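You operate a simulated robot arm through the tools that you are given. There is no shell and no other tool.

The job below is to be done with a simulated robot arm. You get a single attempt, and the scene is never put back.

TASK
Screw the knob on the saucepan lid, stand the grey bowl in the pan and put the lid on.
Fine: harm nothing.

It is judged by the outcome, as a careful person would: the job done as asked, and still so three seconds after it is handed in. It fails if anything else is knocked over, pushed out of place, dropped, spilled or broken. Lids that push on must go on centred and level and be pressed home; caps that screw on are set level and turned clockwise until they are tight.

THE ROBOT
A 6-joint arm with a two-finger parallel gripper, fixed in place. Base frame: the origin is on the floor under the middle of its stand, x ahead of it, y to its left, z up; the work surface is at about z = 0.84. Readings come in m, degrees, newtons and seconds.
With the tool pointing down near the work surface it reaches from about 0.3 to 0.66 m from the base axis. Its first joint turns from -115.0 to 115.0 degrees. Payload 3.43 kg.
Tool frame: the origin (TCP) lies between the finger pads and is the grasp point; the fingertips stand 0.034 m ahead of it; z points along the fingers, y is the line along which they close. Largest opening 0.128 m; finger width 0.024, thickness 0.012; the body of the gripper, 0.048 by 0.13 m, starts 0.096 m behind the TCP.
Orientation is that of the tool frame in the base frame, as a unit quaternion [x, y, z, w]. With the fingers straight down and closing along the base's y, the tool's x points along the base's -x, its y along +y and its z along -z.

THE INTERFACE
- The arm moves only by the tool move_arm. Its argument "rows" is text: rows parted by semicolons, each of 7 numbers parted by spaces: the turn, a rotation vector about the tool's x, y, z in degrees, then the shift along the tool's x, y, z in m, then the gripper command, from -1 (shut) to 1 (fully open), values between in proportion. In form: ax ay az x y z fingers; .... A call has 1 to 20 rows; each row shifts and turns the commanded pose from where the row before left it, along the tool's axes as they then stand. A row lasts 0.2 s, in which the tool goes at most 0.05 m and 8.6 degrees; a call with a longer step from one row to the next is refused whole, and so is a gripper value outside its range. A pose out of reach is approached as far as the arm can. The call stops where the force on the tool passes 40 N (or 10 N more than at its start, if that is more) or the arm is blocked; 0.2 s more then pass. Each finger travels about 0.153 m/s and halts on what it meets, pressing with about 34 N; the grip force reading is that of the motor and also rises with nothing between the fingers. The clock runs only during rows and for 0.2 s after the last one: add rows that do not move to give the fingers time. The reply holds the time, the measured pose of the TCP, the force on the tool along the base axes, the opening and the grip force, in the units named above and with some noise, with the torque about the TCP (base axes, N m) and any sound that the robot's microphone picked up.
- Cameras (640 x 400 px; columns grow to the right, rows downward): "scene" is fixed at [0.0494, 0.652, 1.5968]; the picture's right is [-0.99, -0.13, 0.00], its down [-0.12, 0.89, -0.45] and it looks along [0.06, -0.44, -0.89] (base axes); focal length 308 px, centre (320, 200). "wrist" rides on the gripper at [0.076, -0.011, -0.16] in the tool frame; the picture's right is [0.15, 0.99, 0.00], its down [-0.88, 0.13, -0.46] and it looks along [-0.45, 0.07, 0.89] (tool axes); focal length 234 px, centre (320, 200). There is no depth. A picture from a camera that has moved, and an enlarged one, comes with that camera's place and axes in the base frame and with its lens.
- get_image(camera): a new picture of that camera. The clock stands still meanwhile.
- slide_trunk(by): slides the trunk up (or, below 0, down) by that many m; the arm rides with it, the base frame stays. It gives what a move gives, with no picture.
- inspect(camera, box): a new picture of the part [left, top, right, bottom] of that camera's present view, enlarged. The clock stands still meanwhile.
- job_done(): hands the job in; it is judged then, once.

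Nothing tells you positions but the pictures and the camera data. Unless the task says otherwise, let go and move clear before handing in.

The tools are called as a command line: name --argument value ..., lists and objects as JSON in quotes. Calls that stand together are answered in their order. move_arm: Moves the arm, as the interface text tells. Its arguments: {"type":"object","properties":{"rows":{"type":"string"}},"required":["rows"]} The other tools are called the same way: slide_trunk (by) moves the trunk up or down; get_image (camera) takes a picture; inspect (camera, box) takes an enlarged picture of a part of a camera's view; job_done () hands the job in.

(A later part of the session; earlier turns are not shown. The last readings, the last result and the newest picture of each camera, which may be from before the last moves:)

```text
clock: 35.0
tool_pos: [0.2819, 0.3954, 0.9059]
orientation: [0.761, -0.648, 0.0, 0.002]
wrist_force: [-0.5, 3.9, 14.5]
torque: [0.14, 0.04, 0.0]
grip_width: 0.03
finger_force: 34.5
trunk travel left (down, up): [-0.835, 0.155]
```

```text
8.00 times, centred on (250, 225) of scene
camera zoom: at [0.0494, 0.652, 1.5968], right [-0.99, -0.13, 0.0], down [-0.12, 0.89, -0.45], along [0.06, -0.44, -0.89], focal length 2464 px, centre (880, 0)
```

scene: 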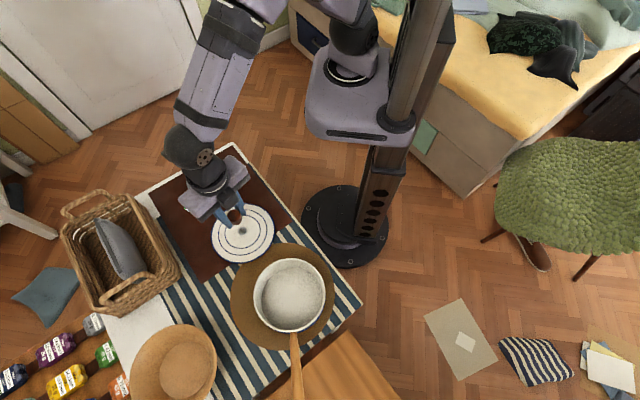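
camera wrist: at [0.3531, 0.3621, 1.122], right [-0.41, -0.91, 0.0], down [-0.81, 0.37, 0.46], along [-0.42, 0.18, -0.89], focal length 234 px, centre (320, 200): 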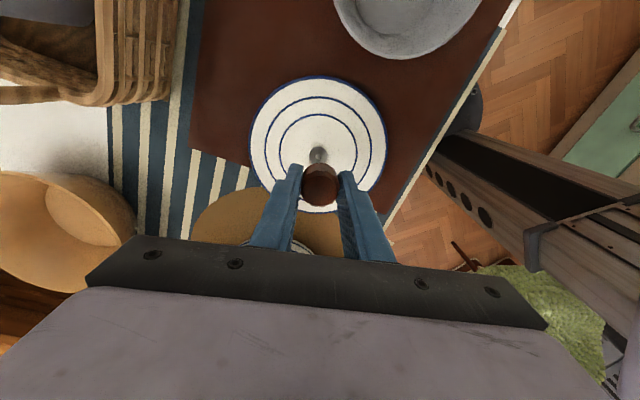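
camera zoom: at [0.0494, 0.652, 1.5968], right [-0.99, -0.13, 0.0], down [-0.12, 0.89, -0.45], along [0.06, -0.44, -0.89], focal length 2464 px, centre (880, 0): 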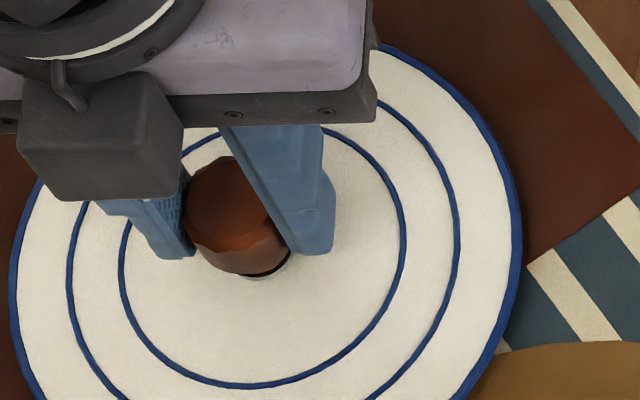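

Firm contact with a small sideways load (about 4 N in +y), so I nudge the knob 0.5 mm in +y and continue turning clockwise.

move_arm --rows "0 0 0 -0.0005 -0.0001 0 -0.8; 0 0 8 0 0 0 -0.8; 0 0 8 0 0 0 -0.8; 0 0 8 0 0 0 -0.8; 0 0 8 0 0 0 -0.8"

inspect --camera "wrist" --box '[260, 110, 380, 210]'

```text
clock: 36.2
tool_pos: [0.2813, 0.3954, 0.9047]
orientation: [-0.554, 0.833, 0.0, -0.001]
wrist_force: [-1.8, 4.2, 9.4]
torque: [0.14, -0.02, 0.0]
grip_width: 0.0297
finger_force: 34.0
trunk travel left (down, up): [-0.835, 0.155]
```

```text
4.00 times, centred on (320, 160) of wrist
camera zoom: at [0.263, 0.3205, 1.0655], right [-0.97, 0.25, 0.0], down [0.22, 0.86, 0.45], along [0.11, 0.44, -0.89], focal length 937 px, centre (320, 360)
```

zoom: 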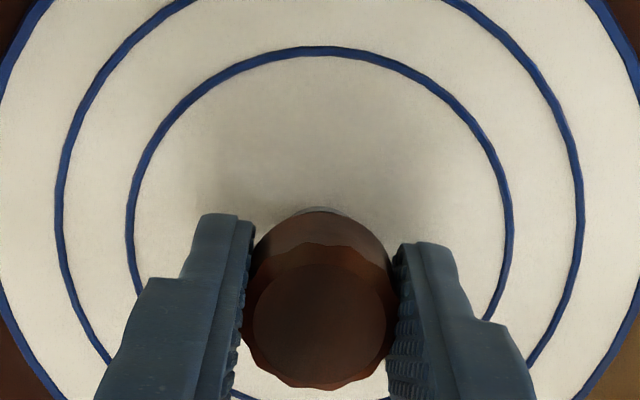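

The vertical force fell and the tool sank slightly while turning, which suggests that the thread has started. I'll keep turning clockwise.

move_arm --rows "0 0 8 0 0 0 -0.8; 0 0 8 0 0 0 -0.8; 0 0 8 0 0 0 -0.8; 0 0 8 0 0 0 -0.8; 0 0 8 0 0 0 -0.8; 0 0 8 0 0 0 -0.8"

inspect --camera "wrist" --box '[260, 110, 380, 210]'

inspect --camera "scene" --box '[220, 200, 280, 250]'

```text
clock: 37.6
tool_pos: [0.282, 0.3958, 0.9045]
orientation: [-0.167, 0.986, -0.001, -0.001]
wrist_force: [-3.9, 0.8, 4.0]
torque: [0.03, 0.1, 0.01]
grip_width: 0.0298
finger_force: 34.3
trunk travel left (down, up): [-0.835, 0.155]
```

```text
4.00 times, centred on (320, 160) of wrist
camera zoom: at [0.2143, 0.3596, 1.0652], right [-0.46, 0.89, 0.0], down [0.79, 0.41, 0.45], along [0.4, 0.21, -0.89], focal length 937 px, centre (320, 360)
```

zoom: 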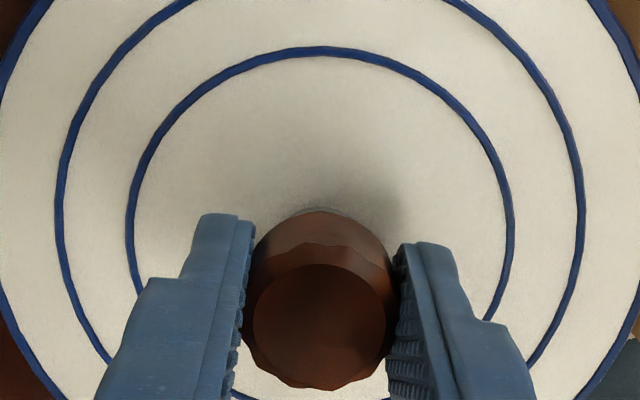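

```text
8.00 times, centred on (250, 225) of scene
camera zoom: at [0.0494, 0.652, 1.5968], right [-0.99, -0.13, 0.0], down [-0.12, 0.89, -0.45], along [0.06, -0.44, -0.89], focal length 2464 px, centre (880, 0)
```

zoom: 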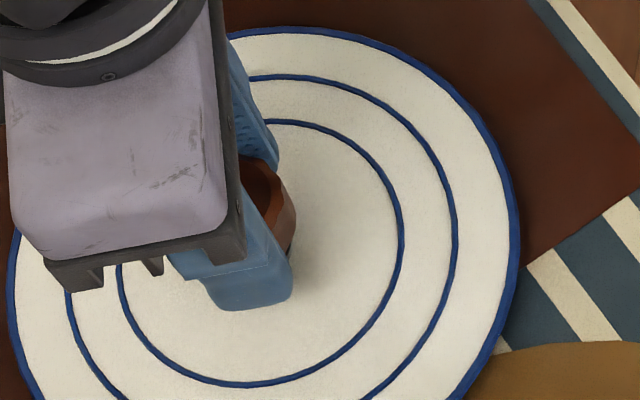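

Force is still dropping as the knob turns, so it's being drawn down the thread. I'll continue with a small downward feed.

move_arm --rows "0 0 8 0 0 0.0001 -0.8; 0 0 8 0 0 0.0001 -0.8; 0 0 8 0 0 0.0001 -0.8; 0 0 8 0 0 0.0001 -0.8; 0 0 8 0 0 0.0001 -0.8; 0 0 8 0 0 0.0001 -0.8; 0 0 8 0 0 0.0001 -0.8; 0 0 8 0 0 0.0001 -0.8"

inspect --camera "wrist" --box '[260, 110, 380, 210]'

```text
clock: 39.4
tool_pos: [0.2829, 0.3965, 0.9054]
orientation: [0.381, 0.925, -0.001, 0.0]
wrist_force: [1.8, 1.8, 1.5]
torque: [0.07, -0.03, 0.0]
grip_width: 0.0302
finger_force: 34.4
trunk travel left (down, up): [-0.835, 0.155]
```

```text
4.00 times, centred on (320, 160) of wrist
camera zoom: at [0.221, 0.4407, 1.0646], right [0.59, 0.81, 0.0], down [0.72, -0.53, 0.46], along [0.37, -0.27, -0.89], focal length 937 px, centre (320, 360)
```

zoom: 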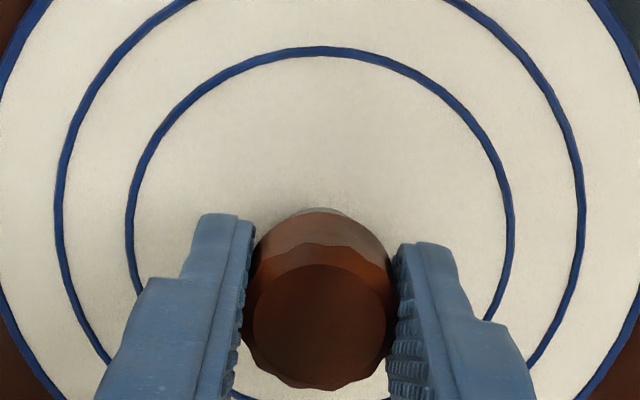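

move_arm --rows "0 0 8 0 0 0.0001 -0.8; 0 0 8 0 0 0.0001 -0.8; 0 0 8 0 0 0.0001 -0.8; 0 0 8 0 0 0.0001 -0.8; 0 0 8 0 0 0.0001 -0.8; 0 0 8 0 0 0.0001 -0.8; 0 0 8 0 0 0.0001 -0.8; 0 0 8 0 0 0.0001 -0.8"

inspect --camera "wrist" --box '[260, 110, 380, 210]'

get_image --camera "scene"

```text
clock: 41.2
tool_pos: [0.2836, 0.3958, 0.9041]
orientation: [0.813, 0.583, -0.001, 0.001]
wrist_force: [2.9, -2.6, 8.3]
torque: [-0.06, -0.06, -0.01]
grip_width: 0.0297
finger_force: 33.8
trunk travel left (down, up): [-0.835, 0.155]
```

```text
4.00 times, centred on (320, 160) of wrist
camera zoom: at [0.2969, 0.4706, 1.0636], right [0.98, -0.18, 0.0], down [-0.16, -0.87, 0.46], along [-0.08, -0.45, -0.89], focal length 937 px, centre (320, 360)
```

zoom: 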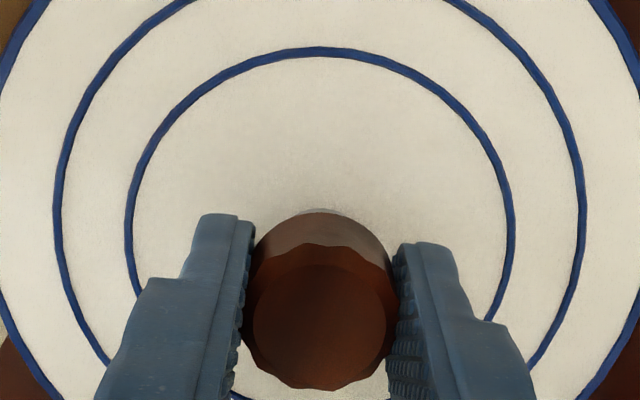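

```text
taken
```

scene: 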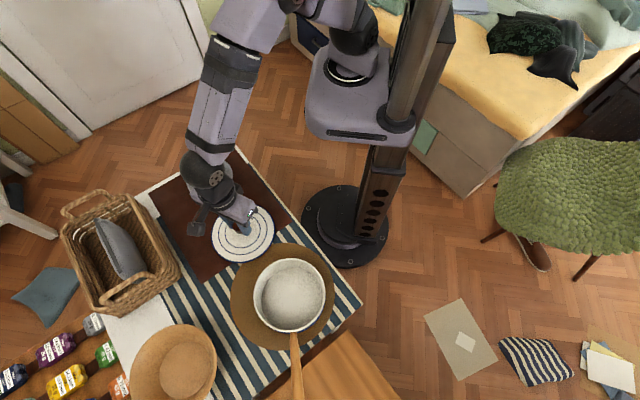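

inspect --camera "scene" --box '[220, 200, 280, 250]'

inspect --camera "wrist" --box '[295, 150, 345, 180]'

```text
8.00 times, centred on (250, 225) of scene
camera zoom: at [0.0494, 0.652, 1.5968], right [-0.99, -0.13, 0.0], down [-0.12, 0.89, -0.45], along [0.06, -0.44, -0.89], focal length 2464 px, centre (880, 0)
```

zoom: 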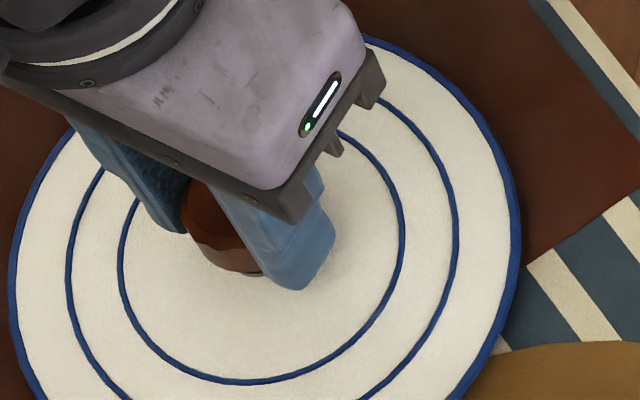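

```text
12.80 times, centred on (320, 165) of wrist
camera zoom: at [0.2969, 0.4706, 1.0636], right [0.98, -0.18, 0.0], down [-0.16, -0.87, 0.46], along [-0.08, -0.45, -0.89], focal length 2997 px, centre (320, 648)
```

zoom: 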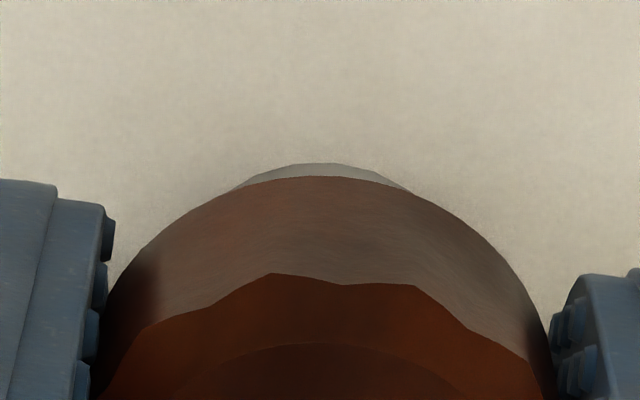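

The knob's underside is now roughly 6 mm above the washer. I'll continue turning clockwise.

move_arm --rows "0 0 8 0 0 0.00005 -0.8; 0 0 8 0 0 0.00005 -0.8; 0 0 8 0 0 0.00005 -0.8; 0 0 8 0 0 0.00005 -0.8; 0 0 8 0 0 0.00005 -0.8; 0 0 8 0 0 0.00005 -0.8; 0 0 8 0 0 0.00005 -0.8; 0 0 8 0 0 0.00005 -0.8"

inspect --camera "wrist" --box '[295, 150, 345, 180]'

```text
clock: 42.0
tool_pos: [0.3306, 0.3532, 0.9009]
orientation: [0.894, 0.446, -0.006, -0.037]
wrist_force: [-4.3, -3.6, 20.1]
torque: [-0.58, -0.21, -0.01]
grip_width: 0.0298
finger_force: 33.8
out of reach, approached as far as the arm can: row 1, 2, 3
trunk travel left (down, up): [-0.835, 0.155]
stopped in row 3: the force on the tool passed its limit at 45 N (the readings are from after the stop); the commanded pose is now the measured one
```

```text
12.80 times, centred on (320, 165) of wrist
camera zoom: at [0.3738, 0.4119, 1.0641], right [0.88, -0.47, -0.07], down [-0.41, -0.81, 0.43], along [-0.25, -0.35, -0.9], focal length 2997 px, centre (320, 648)
```

zoom: 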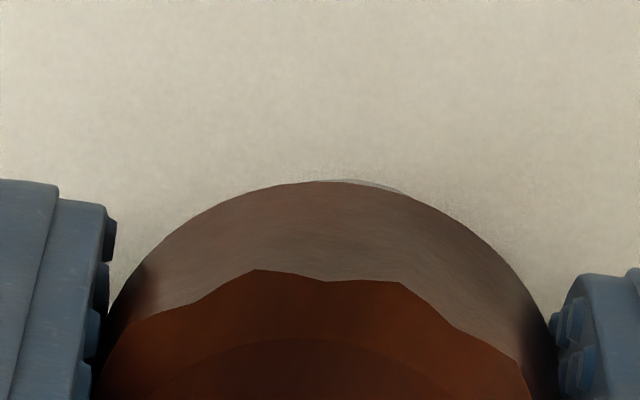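

The wrist reached its turning limit and the arm swung off to the side, dragging the lid along. I must look at the scene before anything else.

get_image --camera "scene"

get_image --camera "wrist"

inspect --camera "scene" --box '[160, 140, 300, 270]'

```text
taken
```

scene: 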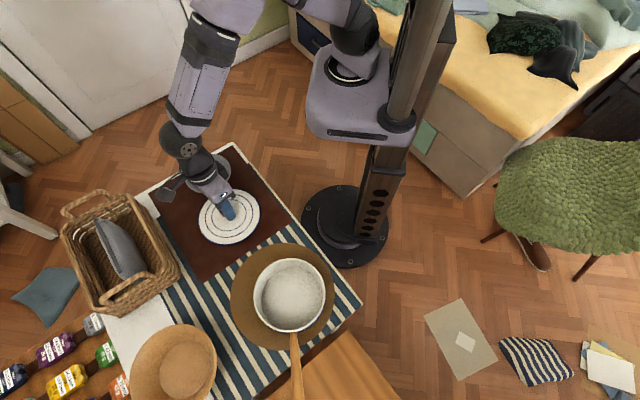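

```text
taken
camera wrist: at [0.3738, 0.4119, 1.0641], right [0.88, -0.47, -0.07], down [-0.41, -0.81, 0.43], along [-0.25, -0.35, -0.9], focal length 234 px, centre (320, 200)
```

wrist: 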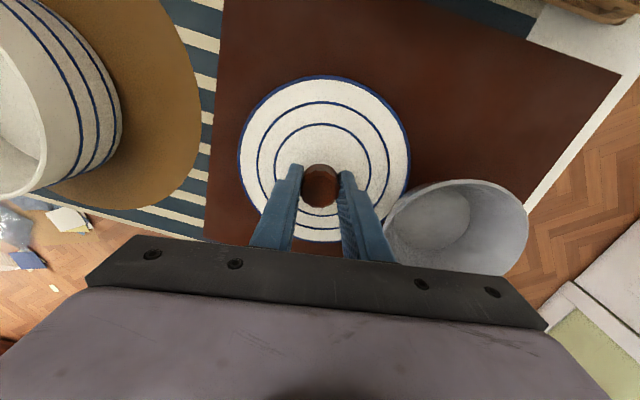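

```text
3.08 times, centred on (230, 205) of scene
camera zoom: at [0.0494, 0.652, 1.5968], right [-0.99, -0.13, 0.0], down [-0.12, 0.89, -0.45], along [0.06, -0.44, -0.89], focal length 948 px, centre (597, 185)
```

zoom: 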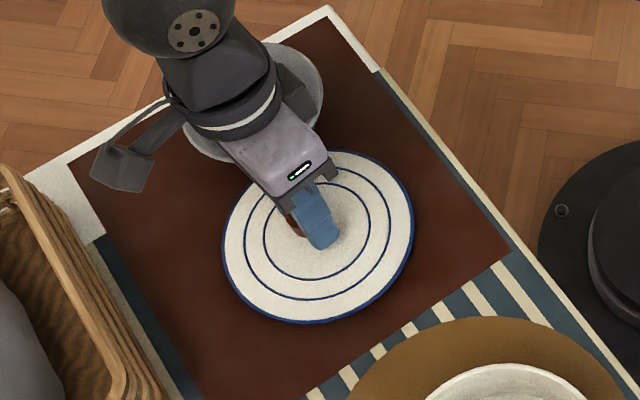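

The lid slid about 6 cm toward the bowl but still lies on the mat with the knob on it; the bowl is standing. I'll open the fingers just a little to release the knob and let the lid settle.

move_arm --rows "0 0 0 0 0 0 -0.5; 0 0 0 0 0 0 -0.45; 0 0 0 0 0 0 -0.4; 0 0 0 0 0 0 -0.4"

get_image --camera "wrist"

inspect --camera "wrist" --box '[220, 60, 420, 230]'

```text
clock: 43.0
tool_pos: [0.3322, 0.3552, 0.8998]
orientation: [0.894, 0.447, -0.007, -0.035]
wrist_force: [-0.3, -0.4, -0.3]
torque: [-0.02, -0.02, 0.03]
grip_width: 0.0384
finger_force: 0.1
trunk travel left (down, up): [-0.835, 0.155]
```

```text
taken
camera wrist: at [0.3753, 0.4129, 1.0611], right [0.88, -0.48, -0.06], down [-0.41, -0.81, 0.43], along [-0.26, -0.35, -0.9], focal length 234 px, centre (320, 200)
```

wrist: 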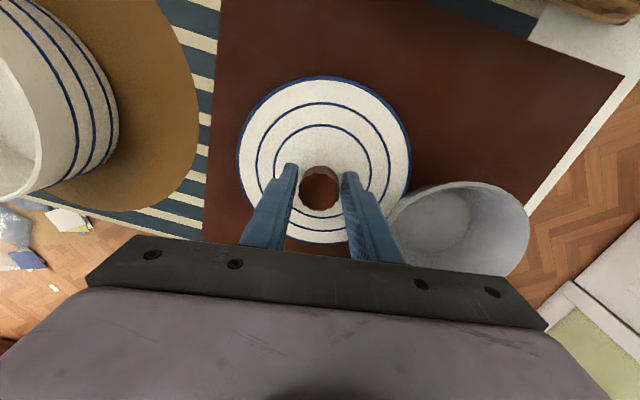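

```text
2.35 times, centred on (320, 145) of wrist
camera zoom: at [0.3753, 0.4129, 1.0611], right [0.88, -0.48, -0.06], down [-0.41, -0.81, 0.43], along [-0.26, -0.35, -0.9], focal length 551 px, centre (320, 329)
```

zoom: 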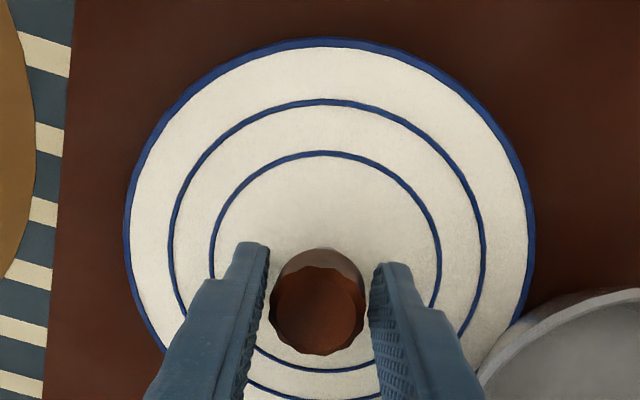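

Released cleanly. I'll withdraw along the tool axis, then straighten the tool and turn it back.

move_arm --rows "0 0 0 0 0 -0.01 -0.4; 0 0 0 0 0 -0.02 -0.4; 0 0 0 0 0 -0.03 -0.4; 0 0 0 0 0 -0.03 -0.4; 0 0 0 0 0 0 -0.4"

get_image --camera "wrist"

get_image --camera "scene"

```text
clock: 44.2
tool_pos: [0.3377, 0.3481, 0.9897]
orientation: [0.893, 0.448, -0.007, -0.037]
wrist_force: [0.1, -0.4, 0.5]
torque: [-0.05, 0.0, 0.02]
grip_width: 0.0382
finger_force: 0.1
trunk travel left (down, up): [-0.835, 0.155]
```

```text
taken
camera wrist: at [0.3805, 0.4053, 1.1509], right [0.88, -0.47, -0.07], down [-0.4, -0.81, 0.43], along [-0.26, -0.35, -0.9], focal length 234 px, centre (320, 200)
```

wrist: 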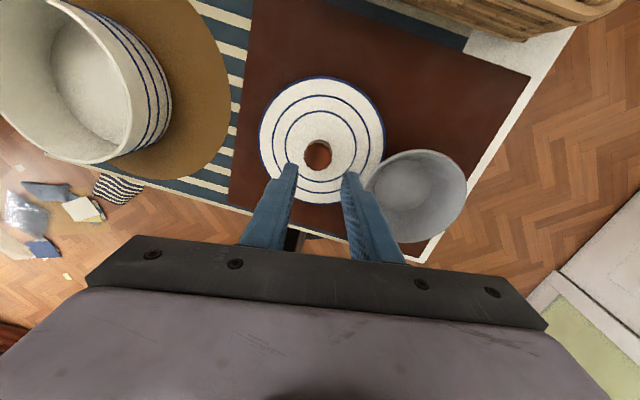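

```text
taken
```

scene: 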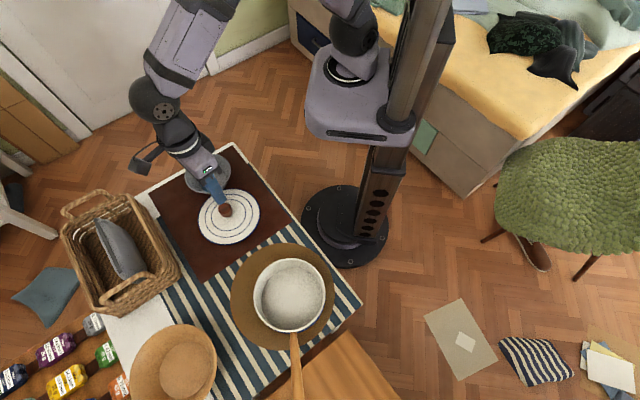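

The lid with the knob on it is near the bowl now, too close to turn the gripper freely there. I'll straighten the tool, go up and turn it back counter-clockwise to survey both.

move_arm --rows "-4.15 -1.18 0 0 0 -0.02 -0.4; 0 0 -8.5 0 0 -0.02 -0.4; 0 0 -8.5 0 0 -0.02 -0.4; 0 0 -8.5 0 0 -0.02 -0.4; 0 0 -8.5 0 0 -0.02 -0.4; 0 0 -8.5 0 0 0 -0.4; 0 0 -8.5 0 0 0 -0.4; 0 0 -8.5 0 0 0 -0.4; 0 0 -8.5 0 0 0 -0.4; 0 0 -8.5 0 0 0 -0.4; 0 0 -8.5 0 0 0 -0.4; 0 0 -8.5 0 0 0 -0.4; 0 0 -8.5 0 0 0 -0.4; 0 0 -8.5 0 0 0 -0.4; 0 0 -8.5 0 0 0 -0.4; 0 0 0 0 0 0 -0.4"

get_image --camera "wrist"

get_image --camera "scene"

```text
clock: 47.6
tool_pos: [0.357, 0.3304, 1.0874]
orientation: [0.068, 0.998, -0.002, 0.002]
wrist_force: [1.2, 0.0, 0.3]
torque: [-0.01, -0.01, -0.02]
grip_width: 0.0383
finger_force: 0.1
out of reach, approached as far as the arm can: row 1
trunk travel left (down, up): [-0.835, 0.155]
```

```text
taken
camera wrist: at [0.279, 0.3296, 1.2474], right [-0.01, 1.0, 0.0], down [0.89, 0.01, 0.46], along [0.46, 0.0, -0.89], focal length 234 px, centre (320, 200)
```

wrist: 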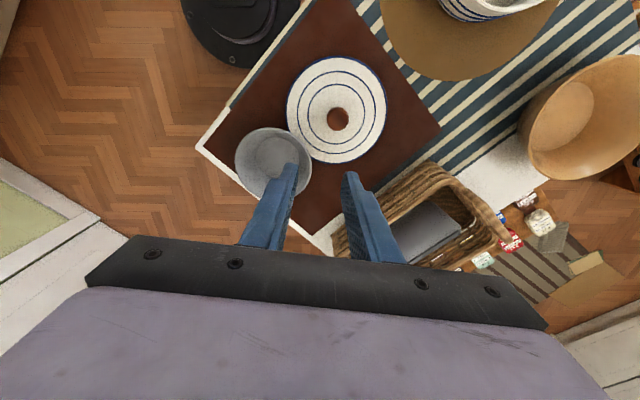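

```text
taken
```

scene: 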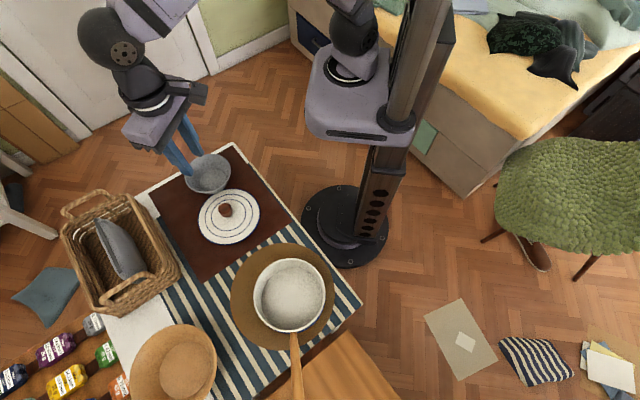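

inspect --camera "scene" --box '[160, 140, 280, 250]'

inspect --camera "wrist" --box '[220, 40, 400, 210]'

inspect --camera "scene" --box '[200, 190, 260, 240]'

```text
3.64 times, centred on (220, 195) of scene
camera zoom: at [0.0494, 0.652, 1.5968], right [-0.99, -0.13, 0.0], down [-0.12, 0.89, -0.45], along [0.06, -0.44, -0.89], focal length 1120 px, centre (684, 218)
```

zoom: 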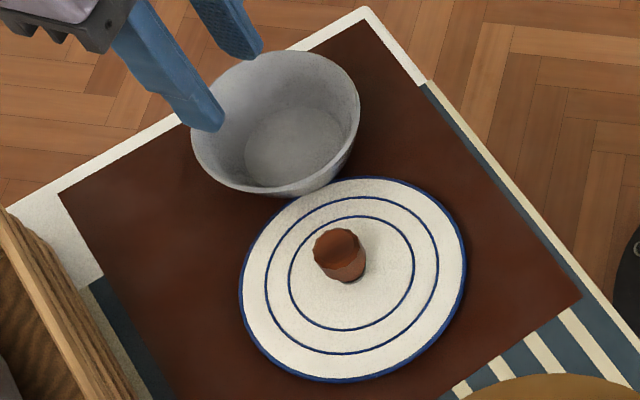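

```text
2.35 times, centred on (310, 125) of wrist
camera zoom: at [0.279, 0.3296, 1.2474], right [-0.01, 1.0, 0.0], down [0.89, 0.01, 0.46], along [0.46, 0.0, -0.89], focal length 551 px, centre (344, 376)
```

zoom: 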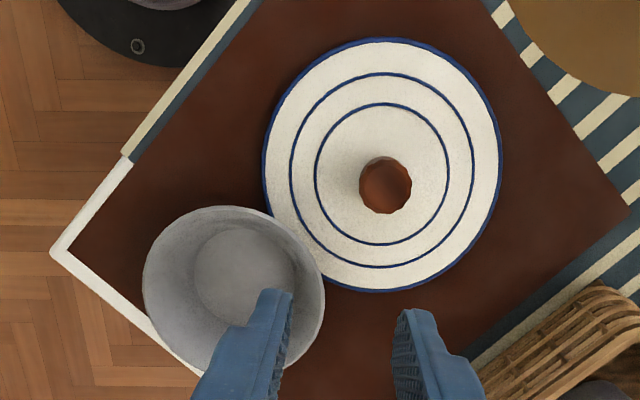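

```text
8.00 times, centred on (230, 215) of scene
camera zoom: at [0.0494, 0.652, 1.5968], right [-0.99, -0.13, 0.0], down [-0.12, 0.89, -0.45], along [0.06, -0.44, -0.89], focal length 2464 px, centre (1040, 80)
```

zoom: 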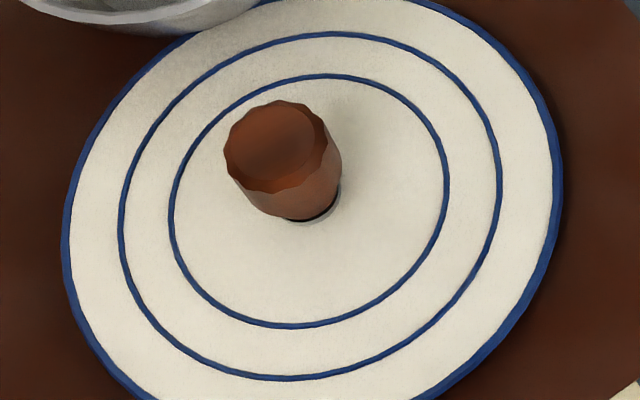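

The knob is resting on the stud with the lid centred at about (0.328, 0.356), and the bowl is upright nearby with enough room for the fingers. I'll go over the knob and wind the wrist back counter-clockwise at a safe height.

move_arm --rows "0 0 0 0.0158 0.0106 0.02 -0.3; 0 0 0 0.0157 0.0105 0.02 -0.3; 0 0 -8.5 0 0 0 -0.2; 0 0 -8.5 0 0 0 -0.2; 0 0 -8.5 0 0 0 -0.2; 0 0 -8.5 0 0 0 -0.2; 0 0 -8.5 0 0 0 -0.2; 0 0 -8.5 0 0 0 -0.2; 0 0 -8.5 0 0 0 -0.2; 0 0 -8.5 0 0 0 -0.2; 0 0 -8.5 0 0 0 -0.2; 0 0 -8.5 0 0 0 -0.2; 0 0 -8.5 0 0 0 -0.2; 0 0 -8.5 0 0 0 -0.2; 0 0 -8.5 0 0 0 -0.2; 0 0 -8.5 0 0 0 -0.2; 0 0 -8.5 0 0 0 -0.2; 0 0 -8.5 0 0 0 -0.2; 0 0 -8.5 0 0 0 -0.2; 0 0 -8.5 0 0 0 -0.2"

```text
clock: 51.8
tool_pos: [0.3281, 0.3545, 1.0477]
orientation: [0.954, -0.299, 0.001, 0.001]
wrist_force: [0.0, -0.3, 0.5]
torque: [0.0, -0.01, 0.0]
grip_width: 0.051
finger_force: 0.0
trunk travel left (down, up): [-0.835, 0.155]
```

move_arm --rows "0 0 -8.5 0 0 0 -0.2; 0 0 -8.5 0 0 0 -0.2; 0 0 -8.5 0 0 0 -0.2; 0 0 -8.5 0 0 0 -0.2; 0 0 -8.5 0 0 0 -0.2; 0 0 -8.5 0 0 0 -0.2"

get_image --camera "wrist"

inspect --camera "wrist" --box '[260, 110, 380, 210]'

```text
clock: 53.2
tool_pos: [0.3275, 0.3557, 1.0475]
orientation: [0.99, 0.141, 0.001, 0.001]
wrist_force: [-0.4, -0.1, 0.7]
torque: [0.02, 0.0, -0.02]
grip_width: 0.0512
finger_force: 0.2
trunk travel left (down, up): [-0.835, 0.155]
```

```text
taken
camera wrist: at [0.3972, 0.3875, 1.2076], right [0.42, -0.91, 0.0], down [-0.81, -0.37, 0.46], along [-0.41, -0.19, -0.89], focal length 234 px, centre (320, 200)
```

wrist: 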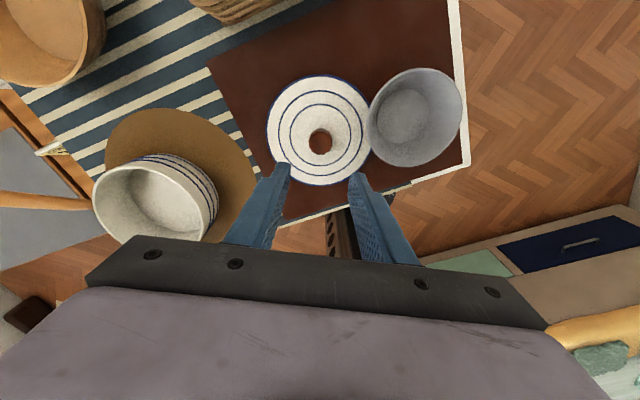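

```text
4.00 times, centred on (320, 160) of wrist
camera zoom: at [0.3972, 0.3875, 1.2076], right [0.42, -0.91, 0.0], down [-0.81, -0.37, 0.46], along [-0.41, -0.19, -0.89], focal length 937 px, centre (320, 360)
```

zoom: 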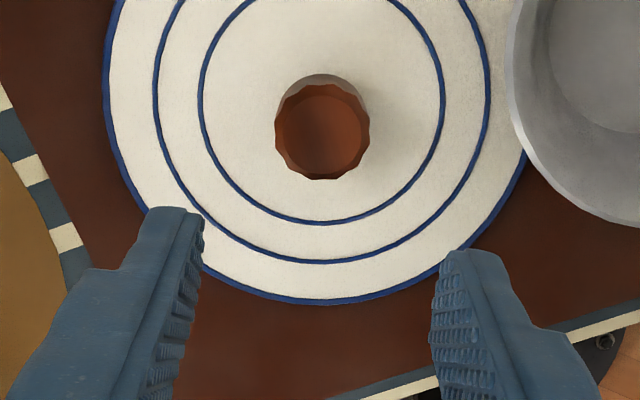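

I have over 300° of clockwise range now. The knob is 3 mm off along tool x; I'll correct and come down around it.

move_arm --rows "0 0 0 0.0035 0.0005 0.03 -0.2; 0 0 0 0 0 0.04 -0.2; 0 0 0 0 0 0.03 -0.2; 0 0 0 0 0 0.017 -0.2; 0 0 0 0 0 0 -0.2; 0 0 0 0 0 0 -0.2"

inspect --camera "wrist" --box '[260, 110, 380, 210]'

inspect --camera "scene" --box '[180, 160, 270, 240]'

```text
clock: 54.6
tool_pos: [0.3313, 0.3541, 0.9315]
orientation: [0.99, 0.14, 0.002, 0.002]
wrist_force: [0.3, -0.6, 0.3]
torque: [0.03, 0.02, 0.0]
grip_width: 0.051
finger_force: 0.1
trunk travel left (down, up): [-0.835, 0.155]
```

```text
4.00 times, centred on (320, 160) of wrist
camera zoom: at [0.4002, 0.3864, 1.0903], right [0.41, -0.91, 0.0], down [-0.81, -0.37, 0.46], along [-0.41, -0.19, -0.89], focal length 937 px, centre (320, 360)
```

zoom: 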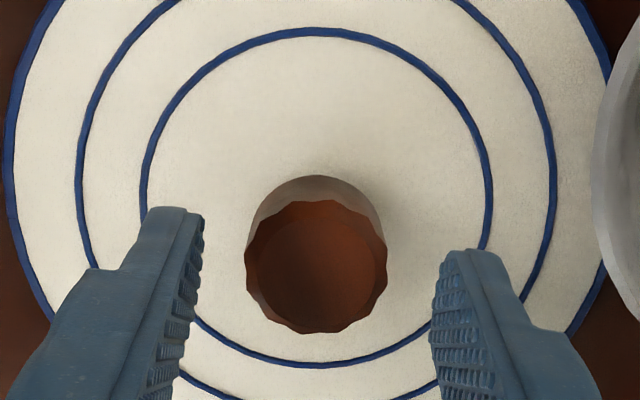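

```text
5.00 times, centred on (225, 200) of scene
camera zoom: at [0.0494, 0.652, 1.5968], right [-0.99, -0.13, 0.0], down [-0.12, 0.89, -0.45], along [0.06, -0.44, -0.89], focal length 1540 px, centre (795, 200)
```

zoom: 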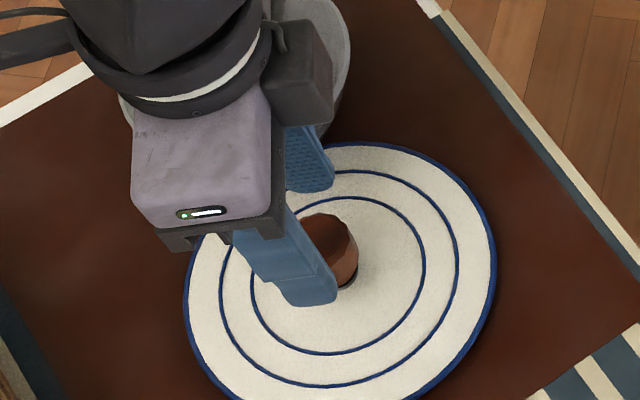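

Well centred over the knob. I'll descend the remaining 29 mm, then close gently.

move_arm --rows "0 0 0 0.0004 0 0.012 -0.2; 0 0 0 0 0 0.012 -0.2; 0 0 0 0 0 0.0055 -0.2; 0 0 0 0 0 0 -0.2; 0 0 0 0 0 0 -0.3; 0 0 0 0 0 0 -0.36; 0 0 0 0 0 0 -0.42; 0 0 0 0 0 0 -0.46; 0 0 0 0 0 0 -0.5; 0 0 0 0 0 0 -0.6; 0 0 0 0 0 0 -0.8; 0 0 0 0 0 0 -0.8"

inspect --camera "wrist" --box '[260, 110, 380, 210]'

```text
clock: 57.2
tool_pos: [0.3321, 0.355, 0.9009]
orientation: [0.99, 0.139, 0.0, 0.002]
wrist_force: [1.0, 1.3, 0.3]
torque: [0.1, 0.01, 0.02]
grip_width: 0.0298
finger_force: 33.8
trunk travel left (down, up): [-0.835, 0.155]
```

```text
4.00 times, centred on (320, 160) of wrist
camera zoom: at [0.4012, 0.3872, 1.0607], right [0.41, -0.91, 0.0], down [-0.81, -0.37, 0.45], along [-0.41, -0.19, -0.89], focal length 937 px, centre (320, 360)
```

zoom: 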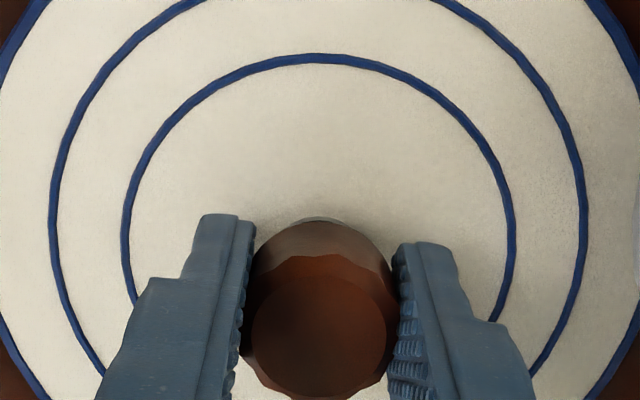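

Before turning more, I'll check whether the thread holds: pull up by 1.5 mm and read the force.

move_arm --rows "0 0 0 0 0 -0.0005 -0.8; 0 0 0 0 0 -0.0005 -0.8; 0 0 0 0 0 -0.0005 -0.8; 0 0 0 0 0 0 -0.8; 0 0 0 0 0 0 -0.8"

inspect --camera "wrist" --box '[260, 110, 380, 210]'

```text
clock: 58.4
tool_pos: [0.3326, 0.3547, 0.9023]
orientation: [0.99, 0.139, 0.001, 0.002]
wrist_force: [-0.6, 0.9, -3.0]
torque: [0.03, 0.02, 0.01]
grip_width: 0.0299
finger_force: 33.9
trunk travel left (down, up): [-0.835, 0.155]
```

```text
4.00 times, centred on (320, 160) of wrist
camera zoom: at [0.4014, 0.3871, 1.0621], right [0.41, -0.91, 0.0], down [-0.81, -0.37, 0.46], along [-0.41, -0.19, -0.89], focal length 937 px, centre (320, 360)
```

zoom: 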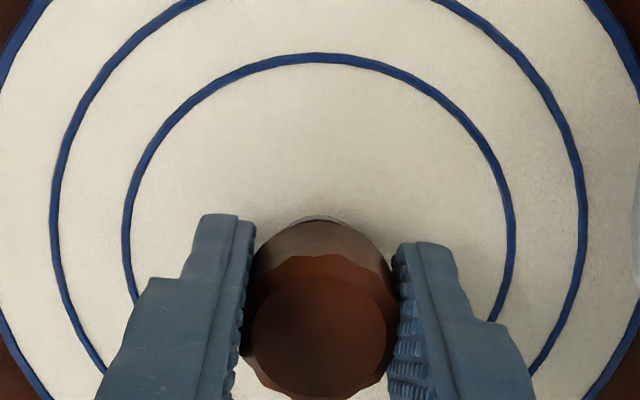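

The reading of −3 N means the thread is engaged and carries the lid's weight. I lower it back and continue screwing clockwise with a small feed.

move_arm --rows "0 0 0 0 0 0.0006 -0.8; 0 0 0 0 0 0.0006 -0.8; 0 0 0 0 0 0.0005 -0.8; 0 0 8 0 0 0.0001 -0.8; 0 0 8 0 0 0.0001 -0.8; 0 0 8 0 0 0.0001 -0.8; 0 0 8 0 0 0.0001 -0.8; 0 0 8 0 0 0.0001 -0.8; 0 0 8 0 0 0.0001 -0.8; 0 0 8 0 0 0.0001 -0.8; 0 0 8 0 0 0.0001 -0.8"

```text
clock: 60.8
tool_pos: [0.3318, 0.3559, 0.8986]
orientation: [0.913, -0.407, 0.002, 0.001]
wrist_force: [-1.5, -1.2, 0.4]
torque: [0.0, 0.08, -0.02]
grip_width: 0.0297
finger_force: 34.2
trunk travel left (down, up): [-0.835, 0.155]
```

move_arm --rows "0 0 8 0 0 0.0001 -0.8; 0 0 8 0 0 0.0001 -0.8; 0 0 8 0 0 0.0001 -0.8; 0 0 8 0 0 0.0001 -0.8; 0 0 8 0 0 0.0001 -0.8; 0 0 8 0 0 0.0001 -0.8; 0 0 8 0 0 0.0001 -0.8; 0 0 8 0 0 0.0001 -0.8"

inspect --camera "wrist" --box '[260, 110, 380, 210]'

```text
clock: 62.6
tool_pos: [0.3315, 0.3568, 0.8986]
orientation: [-0.558, 0.83, -0.002, 0.0]
wrist_force: [-1.0, 1.0, 1.2]
torque: [-0.02, 0.14, 0.03]
grip_width: 0.0298
finger_force: 33.9
trunk travel left (down, up): [-0.835, 0.155]
```

```text
4.00 times, centred on (320, 160) of wrist
camera zoom: at [0.3135, 0.2816, 1.0596], right [-0.97, 0.24, 0.0], down [0.21, 0.87, 0.45], along [0.11, 0.44, -0.89], focal length 937 px, centre (320, 360)
```

zoom: 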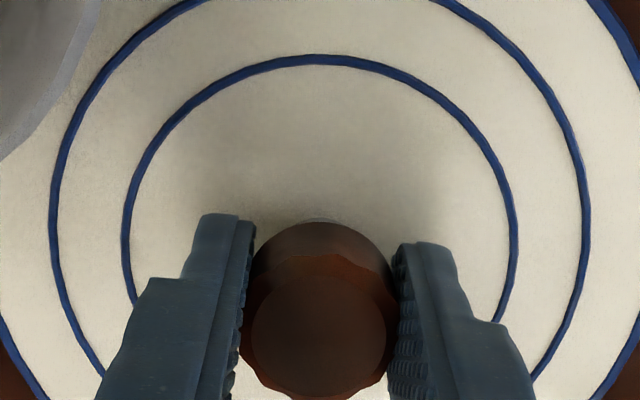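

move_arm --rows "0 0 8 0 0 0.0001 -0.8; 0 0 8 0 0 0.0001 -0.8; 0 0 8 0 0 0.0001 -0.8; 0 0 8 0 0 0.0001 -0.8; 0 0 8 0 0 0.0001 -0.8; 0 0 8 0 0 0.0001 -0.8; 0 0 8 0 0 0.0001 -0.8; 0 0 8 0 0 0.0001 -0.8; 0 0 8 0 0 0.0001 -0.8; 0 0 8 0 0 0.0001 -0.8"

inspect --camera "wrist" --box '[260, 110, 380, 210]'

inspect --camera "scene" --box '[180, 160, 270, 240]'

```text
clock: 64.8
tool_pos: [0.3317, 0.355, 0.8994]
orientation: [0.106, 0.994, -0.002, 0.002]
wrist_force: [-1.2, -0.5, 1.3]
torque: [0.11, 0.03, 0.14]
grip_width: 0.0298
finger_force: 34.2
trunk travel left (down, up): [-0.835, 0.155]
```

```text
4.00 times, centred on (320, 160) of wrist
camera zoom: at [0.2543, 0.3606, 1.0585], right [0.06, 1.0, 0.0], down [0.89, -0.06, 0.46], along [0.46, -0.03, -0.89], focal length 937 px, centre (320, 360)
```

zoom: 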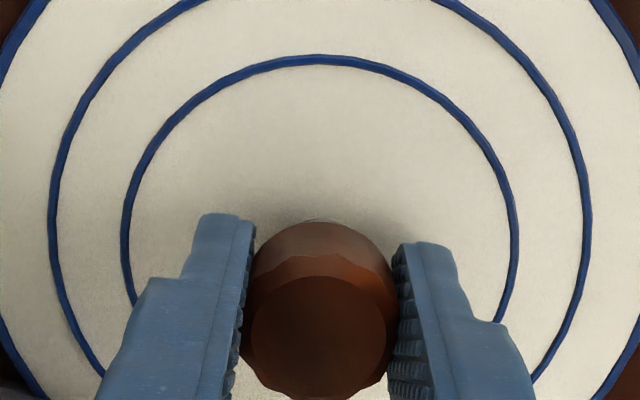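

```text
5.00 times, centred on (225, 200) of scene
camera zoom: at [0.0494, 0.652, 1.5968], right [-0.99, -0.13, 0.0], down [-0.12, 0.89, -0.45], along [0.06, -0.44, -0.89], focal length 1540 px, centre (795, 200)
```

zoom: 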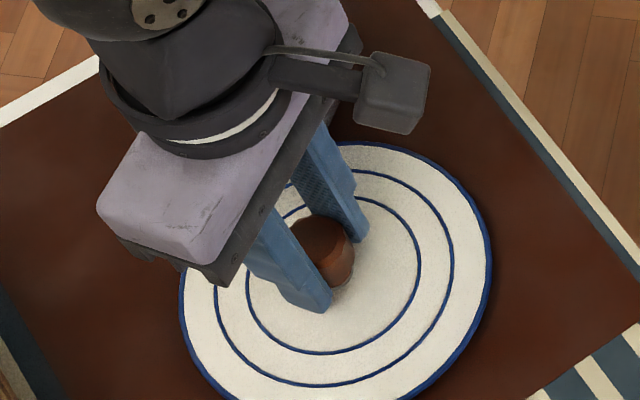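

Resistance torque has started to build (0.14 N·m) and the knob's underside is nearly at the washer. I'll keep turning in shorter calls.

move_arm --rows "0 0 6 0 0 0.0001 -0.8; 0 0 6 0 0 0.0001 -0.8; 0 0 6 0 0 0.0001 -0.8; 0 0 6 0 0 0.0001 -0.8"

inspect --camera "wrist" --box '[295, 150, 345, 180]'

```text
clock: 65.8
tool_pos: [0.3306, 0.356, 0.899]
orientation: [0.308, 0.951, -0.001, 0.001]
wrist_force: [-0.2, -0.8, 9.8]
torque: [-0.04, 0.11, 0.35]
grip_width: 0.0301
finger_force: 33.2
trunk travel left (down, up): [-0.835, 0.155]
```

```text
12.80 times, centred on (320, 165) of wrist
camera zoom: at [0.2632, 0.3913, 1.0582], right [0.46, 0.89, 0.0], down [0.79, -0.41, 0.46], along [0.41, -0.21, -0.89], focal length 2997 px, centre (320, 648)
```

zoom: 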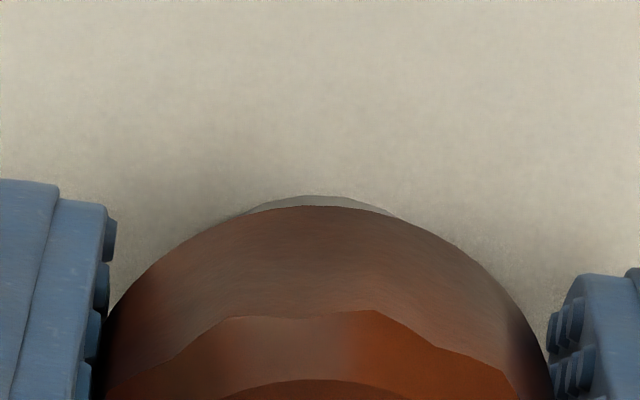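

Torque is up to 0.35 N·m. I'll press down more firmly so that the lid's friction holds it, then turn further to make sure the knob is tight.

move_arm --rows "0 0 0 0 0 0.0003 -1; 0 0 0 0 0 0.0003 -1; 0 0 5 0 0 0 -1; 0 0 5 0 0 0 -1; 0 0 5 0 0 0 -1"

inspect --camera "wrist" --box '[295, 150, 345, 180]'

```text
clock: 67.0
tool_pos: [0.3309, 0.3549, 0.8966]
orientation: [0.43, 0.903, 0.0, 0.002]
wrist_force: [1.1, 0.6, 18.2]
torque: [-0.08, -0.02, 0.56]
grip_width: 0.0298
finger_force: 34.0
trunk travel left (down, up): [-0.835, 0.155]
```

```text
12.80 times, centred on (320, 165) of wrist
camera zoom: at [0.2738, 0.4066, 1.058], right [0.68, 0.74, 0.0], down [0.65, -0.6, 0.46], along [0.34, -0.31, -0.89], focal length 2997 px, centre (320, 648)
```

zoom: 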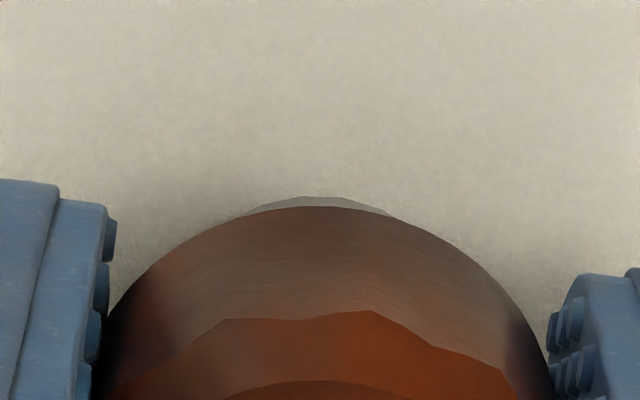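

inspect --camera "scene" --box '[205, 185, 255, 225]'

```text
10.00 times, centred on (230, 205) of scene
camera zoom: at [0.0494, 0.652, 1.5968], right [-0.99, -0.13, 0.0], down [-0.12, 0.89, -0.45], along [0.06, -0.44, -0.89], focal length 3080 px, centre (1220, 150)
```

zoom: 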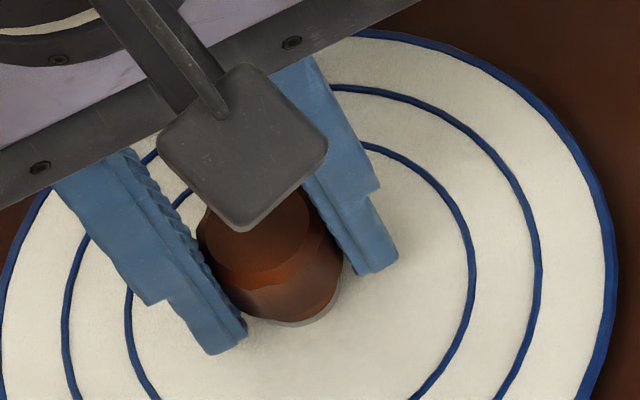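

The knob now sits on the washer with no gap. One more firm turn to be sure it's tight.

move_arm --rows "0 0 0 0 0 0.0003 -1; 0 0 5 0 0 0 -1; 0 0 5 0 0 0 -1; 0 0 0 0 0 0 -1"

```text
clock: 68.0
tool_pos: [0.332, 0.3543, 0.8984]
orientation: [0.508, 0.861, 0.0, 0.002]
wrist_force: [0.6, -0.2, 23.7]
torque: [-0.14, -0.05, 0.59]
grip_width: 0.0297
finger_force: 33.7
trunk travel left (down, up): [-0.835, 0.155]
```

The knob is tight (about 0.6 N·m). I'll relieve the pressure, release it and go straight up.

move_arm --rows "0 0 0 0 0 -0.0005 -1; 0 0 0 0 0 -0.0004 -1; 0 0 0 0 0 0 -0.5; 0 0 0 0 0 0 -0.4; 0 0 0 0 0 0 -0.3; 0 0 0 0 0 0 -0.25; 0 0 0 0 0 -0.01 -0.25; 0 0 0 0 0 -0.03 -0.25; 0 0 0 0 0 -0.04 -0.25; 0 0 0 0 0 -0.04 -0.25; 0 0 0 0 0 -0.04 -0.25; 0 0 0 0 0 0 -0.25"

inspect --camera "scene" --box '[200, 190, 260, 240]'

get_image --camera "wrist"

```text
clock: 70.6
tool_pos: [0.3308, 0.3542, 1.0595]
orientation: [0.507, 0.862, -0.001, 0.002]
wrist_force: [-0.3, 0.7, 0.0]
torque: [0.0, 0.04, -0.01]
grip_width: 0.048
finger_force: 0.1
trunk travel left (down, up): [-0.835, 0.155]
```

```text
8.00 times, centred on (230, 215) of scene
camera zoom: at [0.0494, 0.652, 1.5968], right [-0.99, -0.13, 0.0], down [-0.12, 0.89, -0.45], along [0.06, -0.44, -0.89], focal length 2464 px, centre (1040, 80)
```

zoom: 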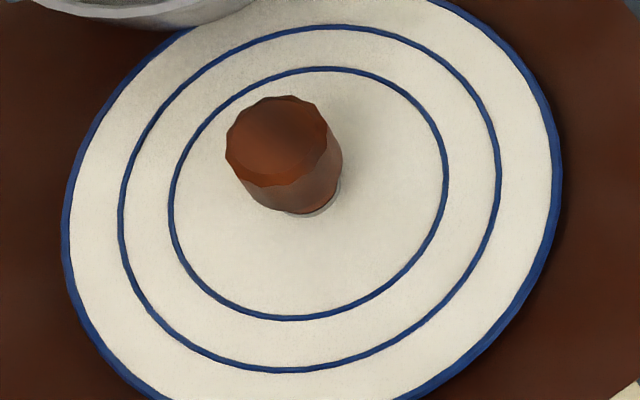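

```text
taken
camera wrist: at [0.2835, 0.4152, 1.2191], right [0.79, 0.61, 0.0], down [0.54, -0.7, 0.46], along [0.28, -0.36, -0.89], focal length 234 px, centre (320, 200)
```

wrist: 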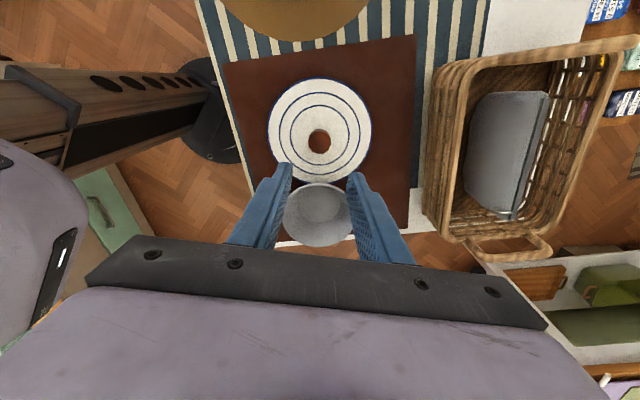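

The knob is seated tight on the lid. Next is the bowl: I'll move above its rim on the robot-facing side and look closely.

move_arm --rows "0 0 0 -0.0306 -0.011 0.0 -0.25; 0 0 0 -0.0306 -0.011 0.0 -0.25; 0 0 0 -0.0306 -0.011 0.0 -0.25; 0 0 -3.6 -0.0305 -0.0108 0 -0.25; 0 0 0 0 0 0 -0.25; 0 0 0 0 0 0 -0.25"

get_image --camera "wrist"

inspect --camera "wrist" --box '[240, 90, 440, 240]'

get_image --camera "scene"

```text
clock: 72.0
tool_pos: [0.3523, 0.2279, 1.0588]
orientation: [0.48, 0.878, -0.002, 0.002]
wrist_force: [-0.5, 0.3, 0.8]
torque: [0.01, -0.03, -0.01]
grip_width: 0.048
finger_force: 0.0
trunk travel left (down, up): [-0.835, 0.155]
```

```text
taken
camera wrist: at [0.3007, 0.2855, 1.218], right [0.75, 0.66, 0.0], down [0.58, -0.67, 0.46], along [0.3, -0.35, -0.89], focal length 234 px, centre (320, 200)
```

wrist: 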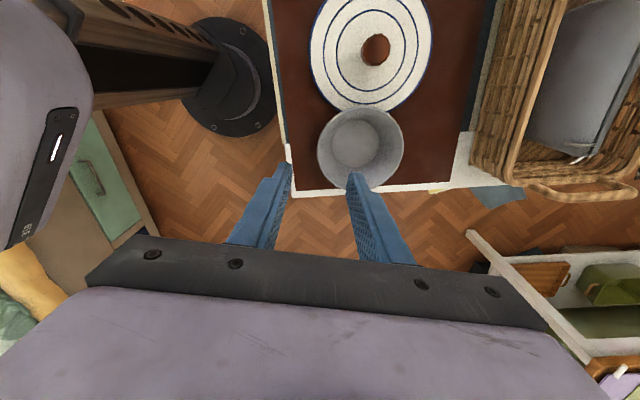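

```text
2.67 times, centred on (340, 165) of wrist
camera zoom: at [0.3007, 0.2855, 1.218], right [0.75, 0.66, 0.0], down [0.58, -0.67, 0.46], along [0.3, -0.35, -0.89], focal length 624 px, centre (267, 293)
```

zoom: 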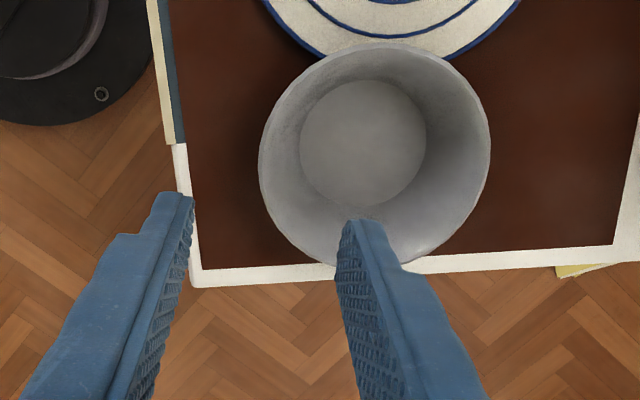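

```text
taken
```

scene: 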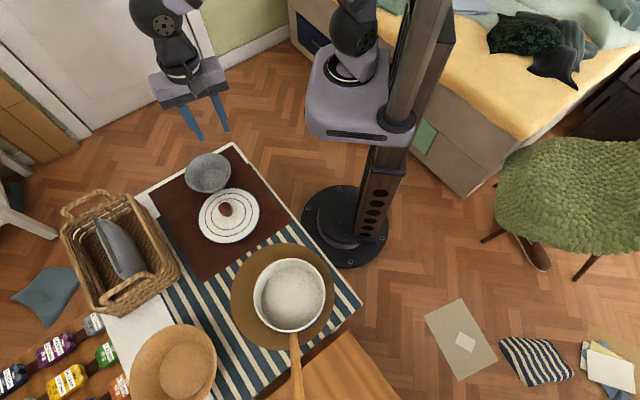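

The bowl is about 12 cm across with flared sides, upright at about (0.401, 0.257). Before choosing the grip I need the pan's exact size, so I'll go look at it.

move_arm --rows "0 0 -8.2 0 0 0 -0.25; 0 0 -8.2 0 0 0 -0.25; 0 0 -8.2 0 0 0 -0.25; 0 0 -8.2 0 0 0 -0.25; 0 0 -8.2 0 0 0 -0.25; 0 0 0 0.034 0.0216 0 -0.25; 0 0 0 0.034 0.0216 0 -0.25; 0 0 0 0.034 0.0216 0 -0.25; 0 0 0 0.034 0.0216 0 -0.25; 0 0 0 0.034 0.0216 0 -0.25; 0 0 0 0.034 0.0216 0 -0.25; 0 0 0 0.034 0.0216 0 -0.25; 0 0 0 0.034 0.0216 0 -0.25; 0 0 0 0 0 0 -0.25; 0 0 0 0 0 0 -0.25"

get_image --camera "wrist"

get_image --camera "scene"

```text
clock: 75.2
tool_pos: [0.1389, 0.4718, 1.0554]
orientation: [0.143, 0.99, -0.002, 0.002]
wrist_force: [-1.4, 0.4, -0.1]
torque: [0.0, 0.06, 0.01]
grip_width: 0.0482
finger_force: 0.1
trunk travel left (down, up): [-0.835, 0.155]
```

```text
taken
camera wrist: at [0.0622, 0.4815, 1.2151], right [0.14, 0.99, 0.0], down [0.88, -0.12, 0.46], along [0.45, -0.07, -0.89], focal length 234 px, centre (320, 200)
```

wrist: 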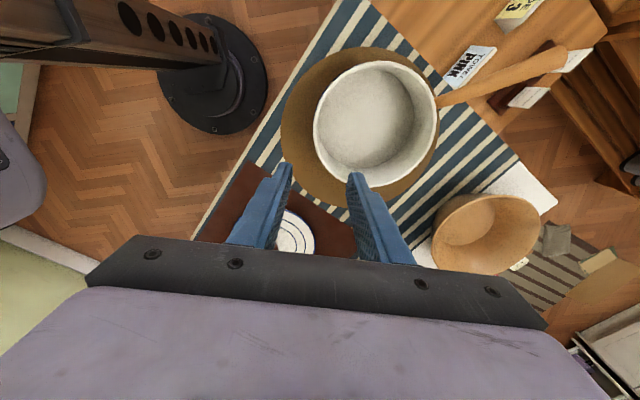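

```text
taken
```

scene: 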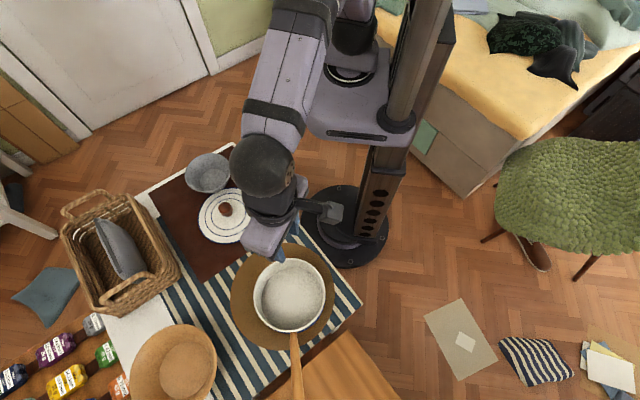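

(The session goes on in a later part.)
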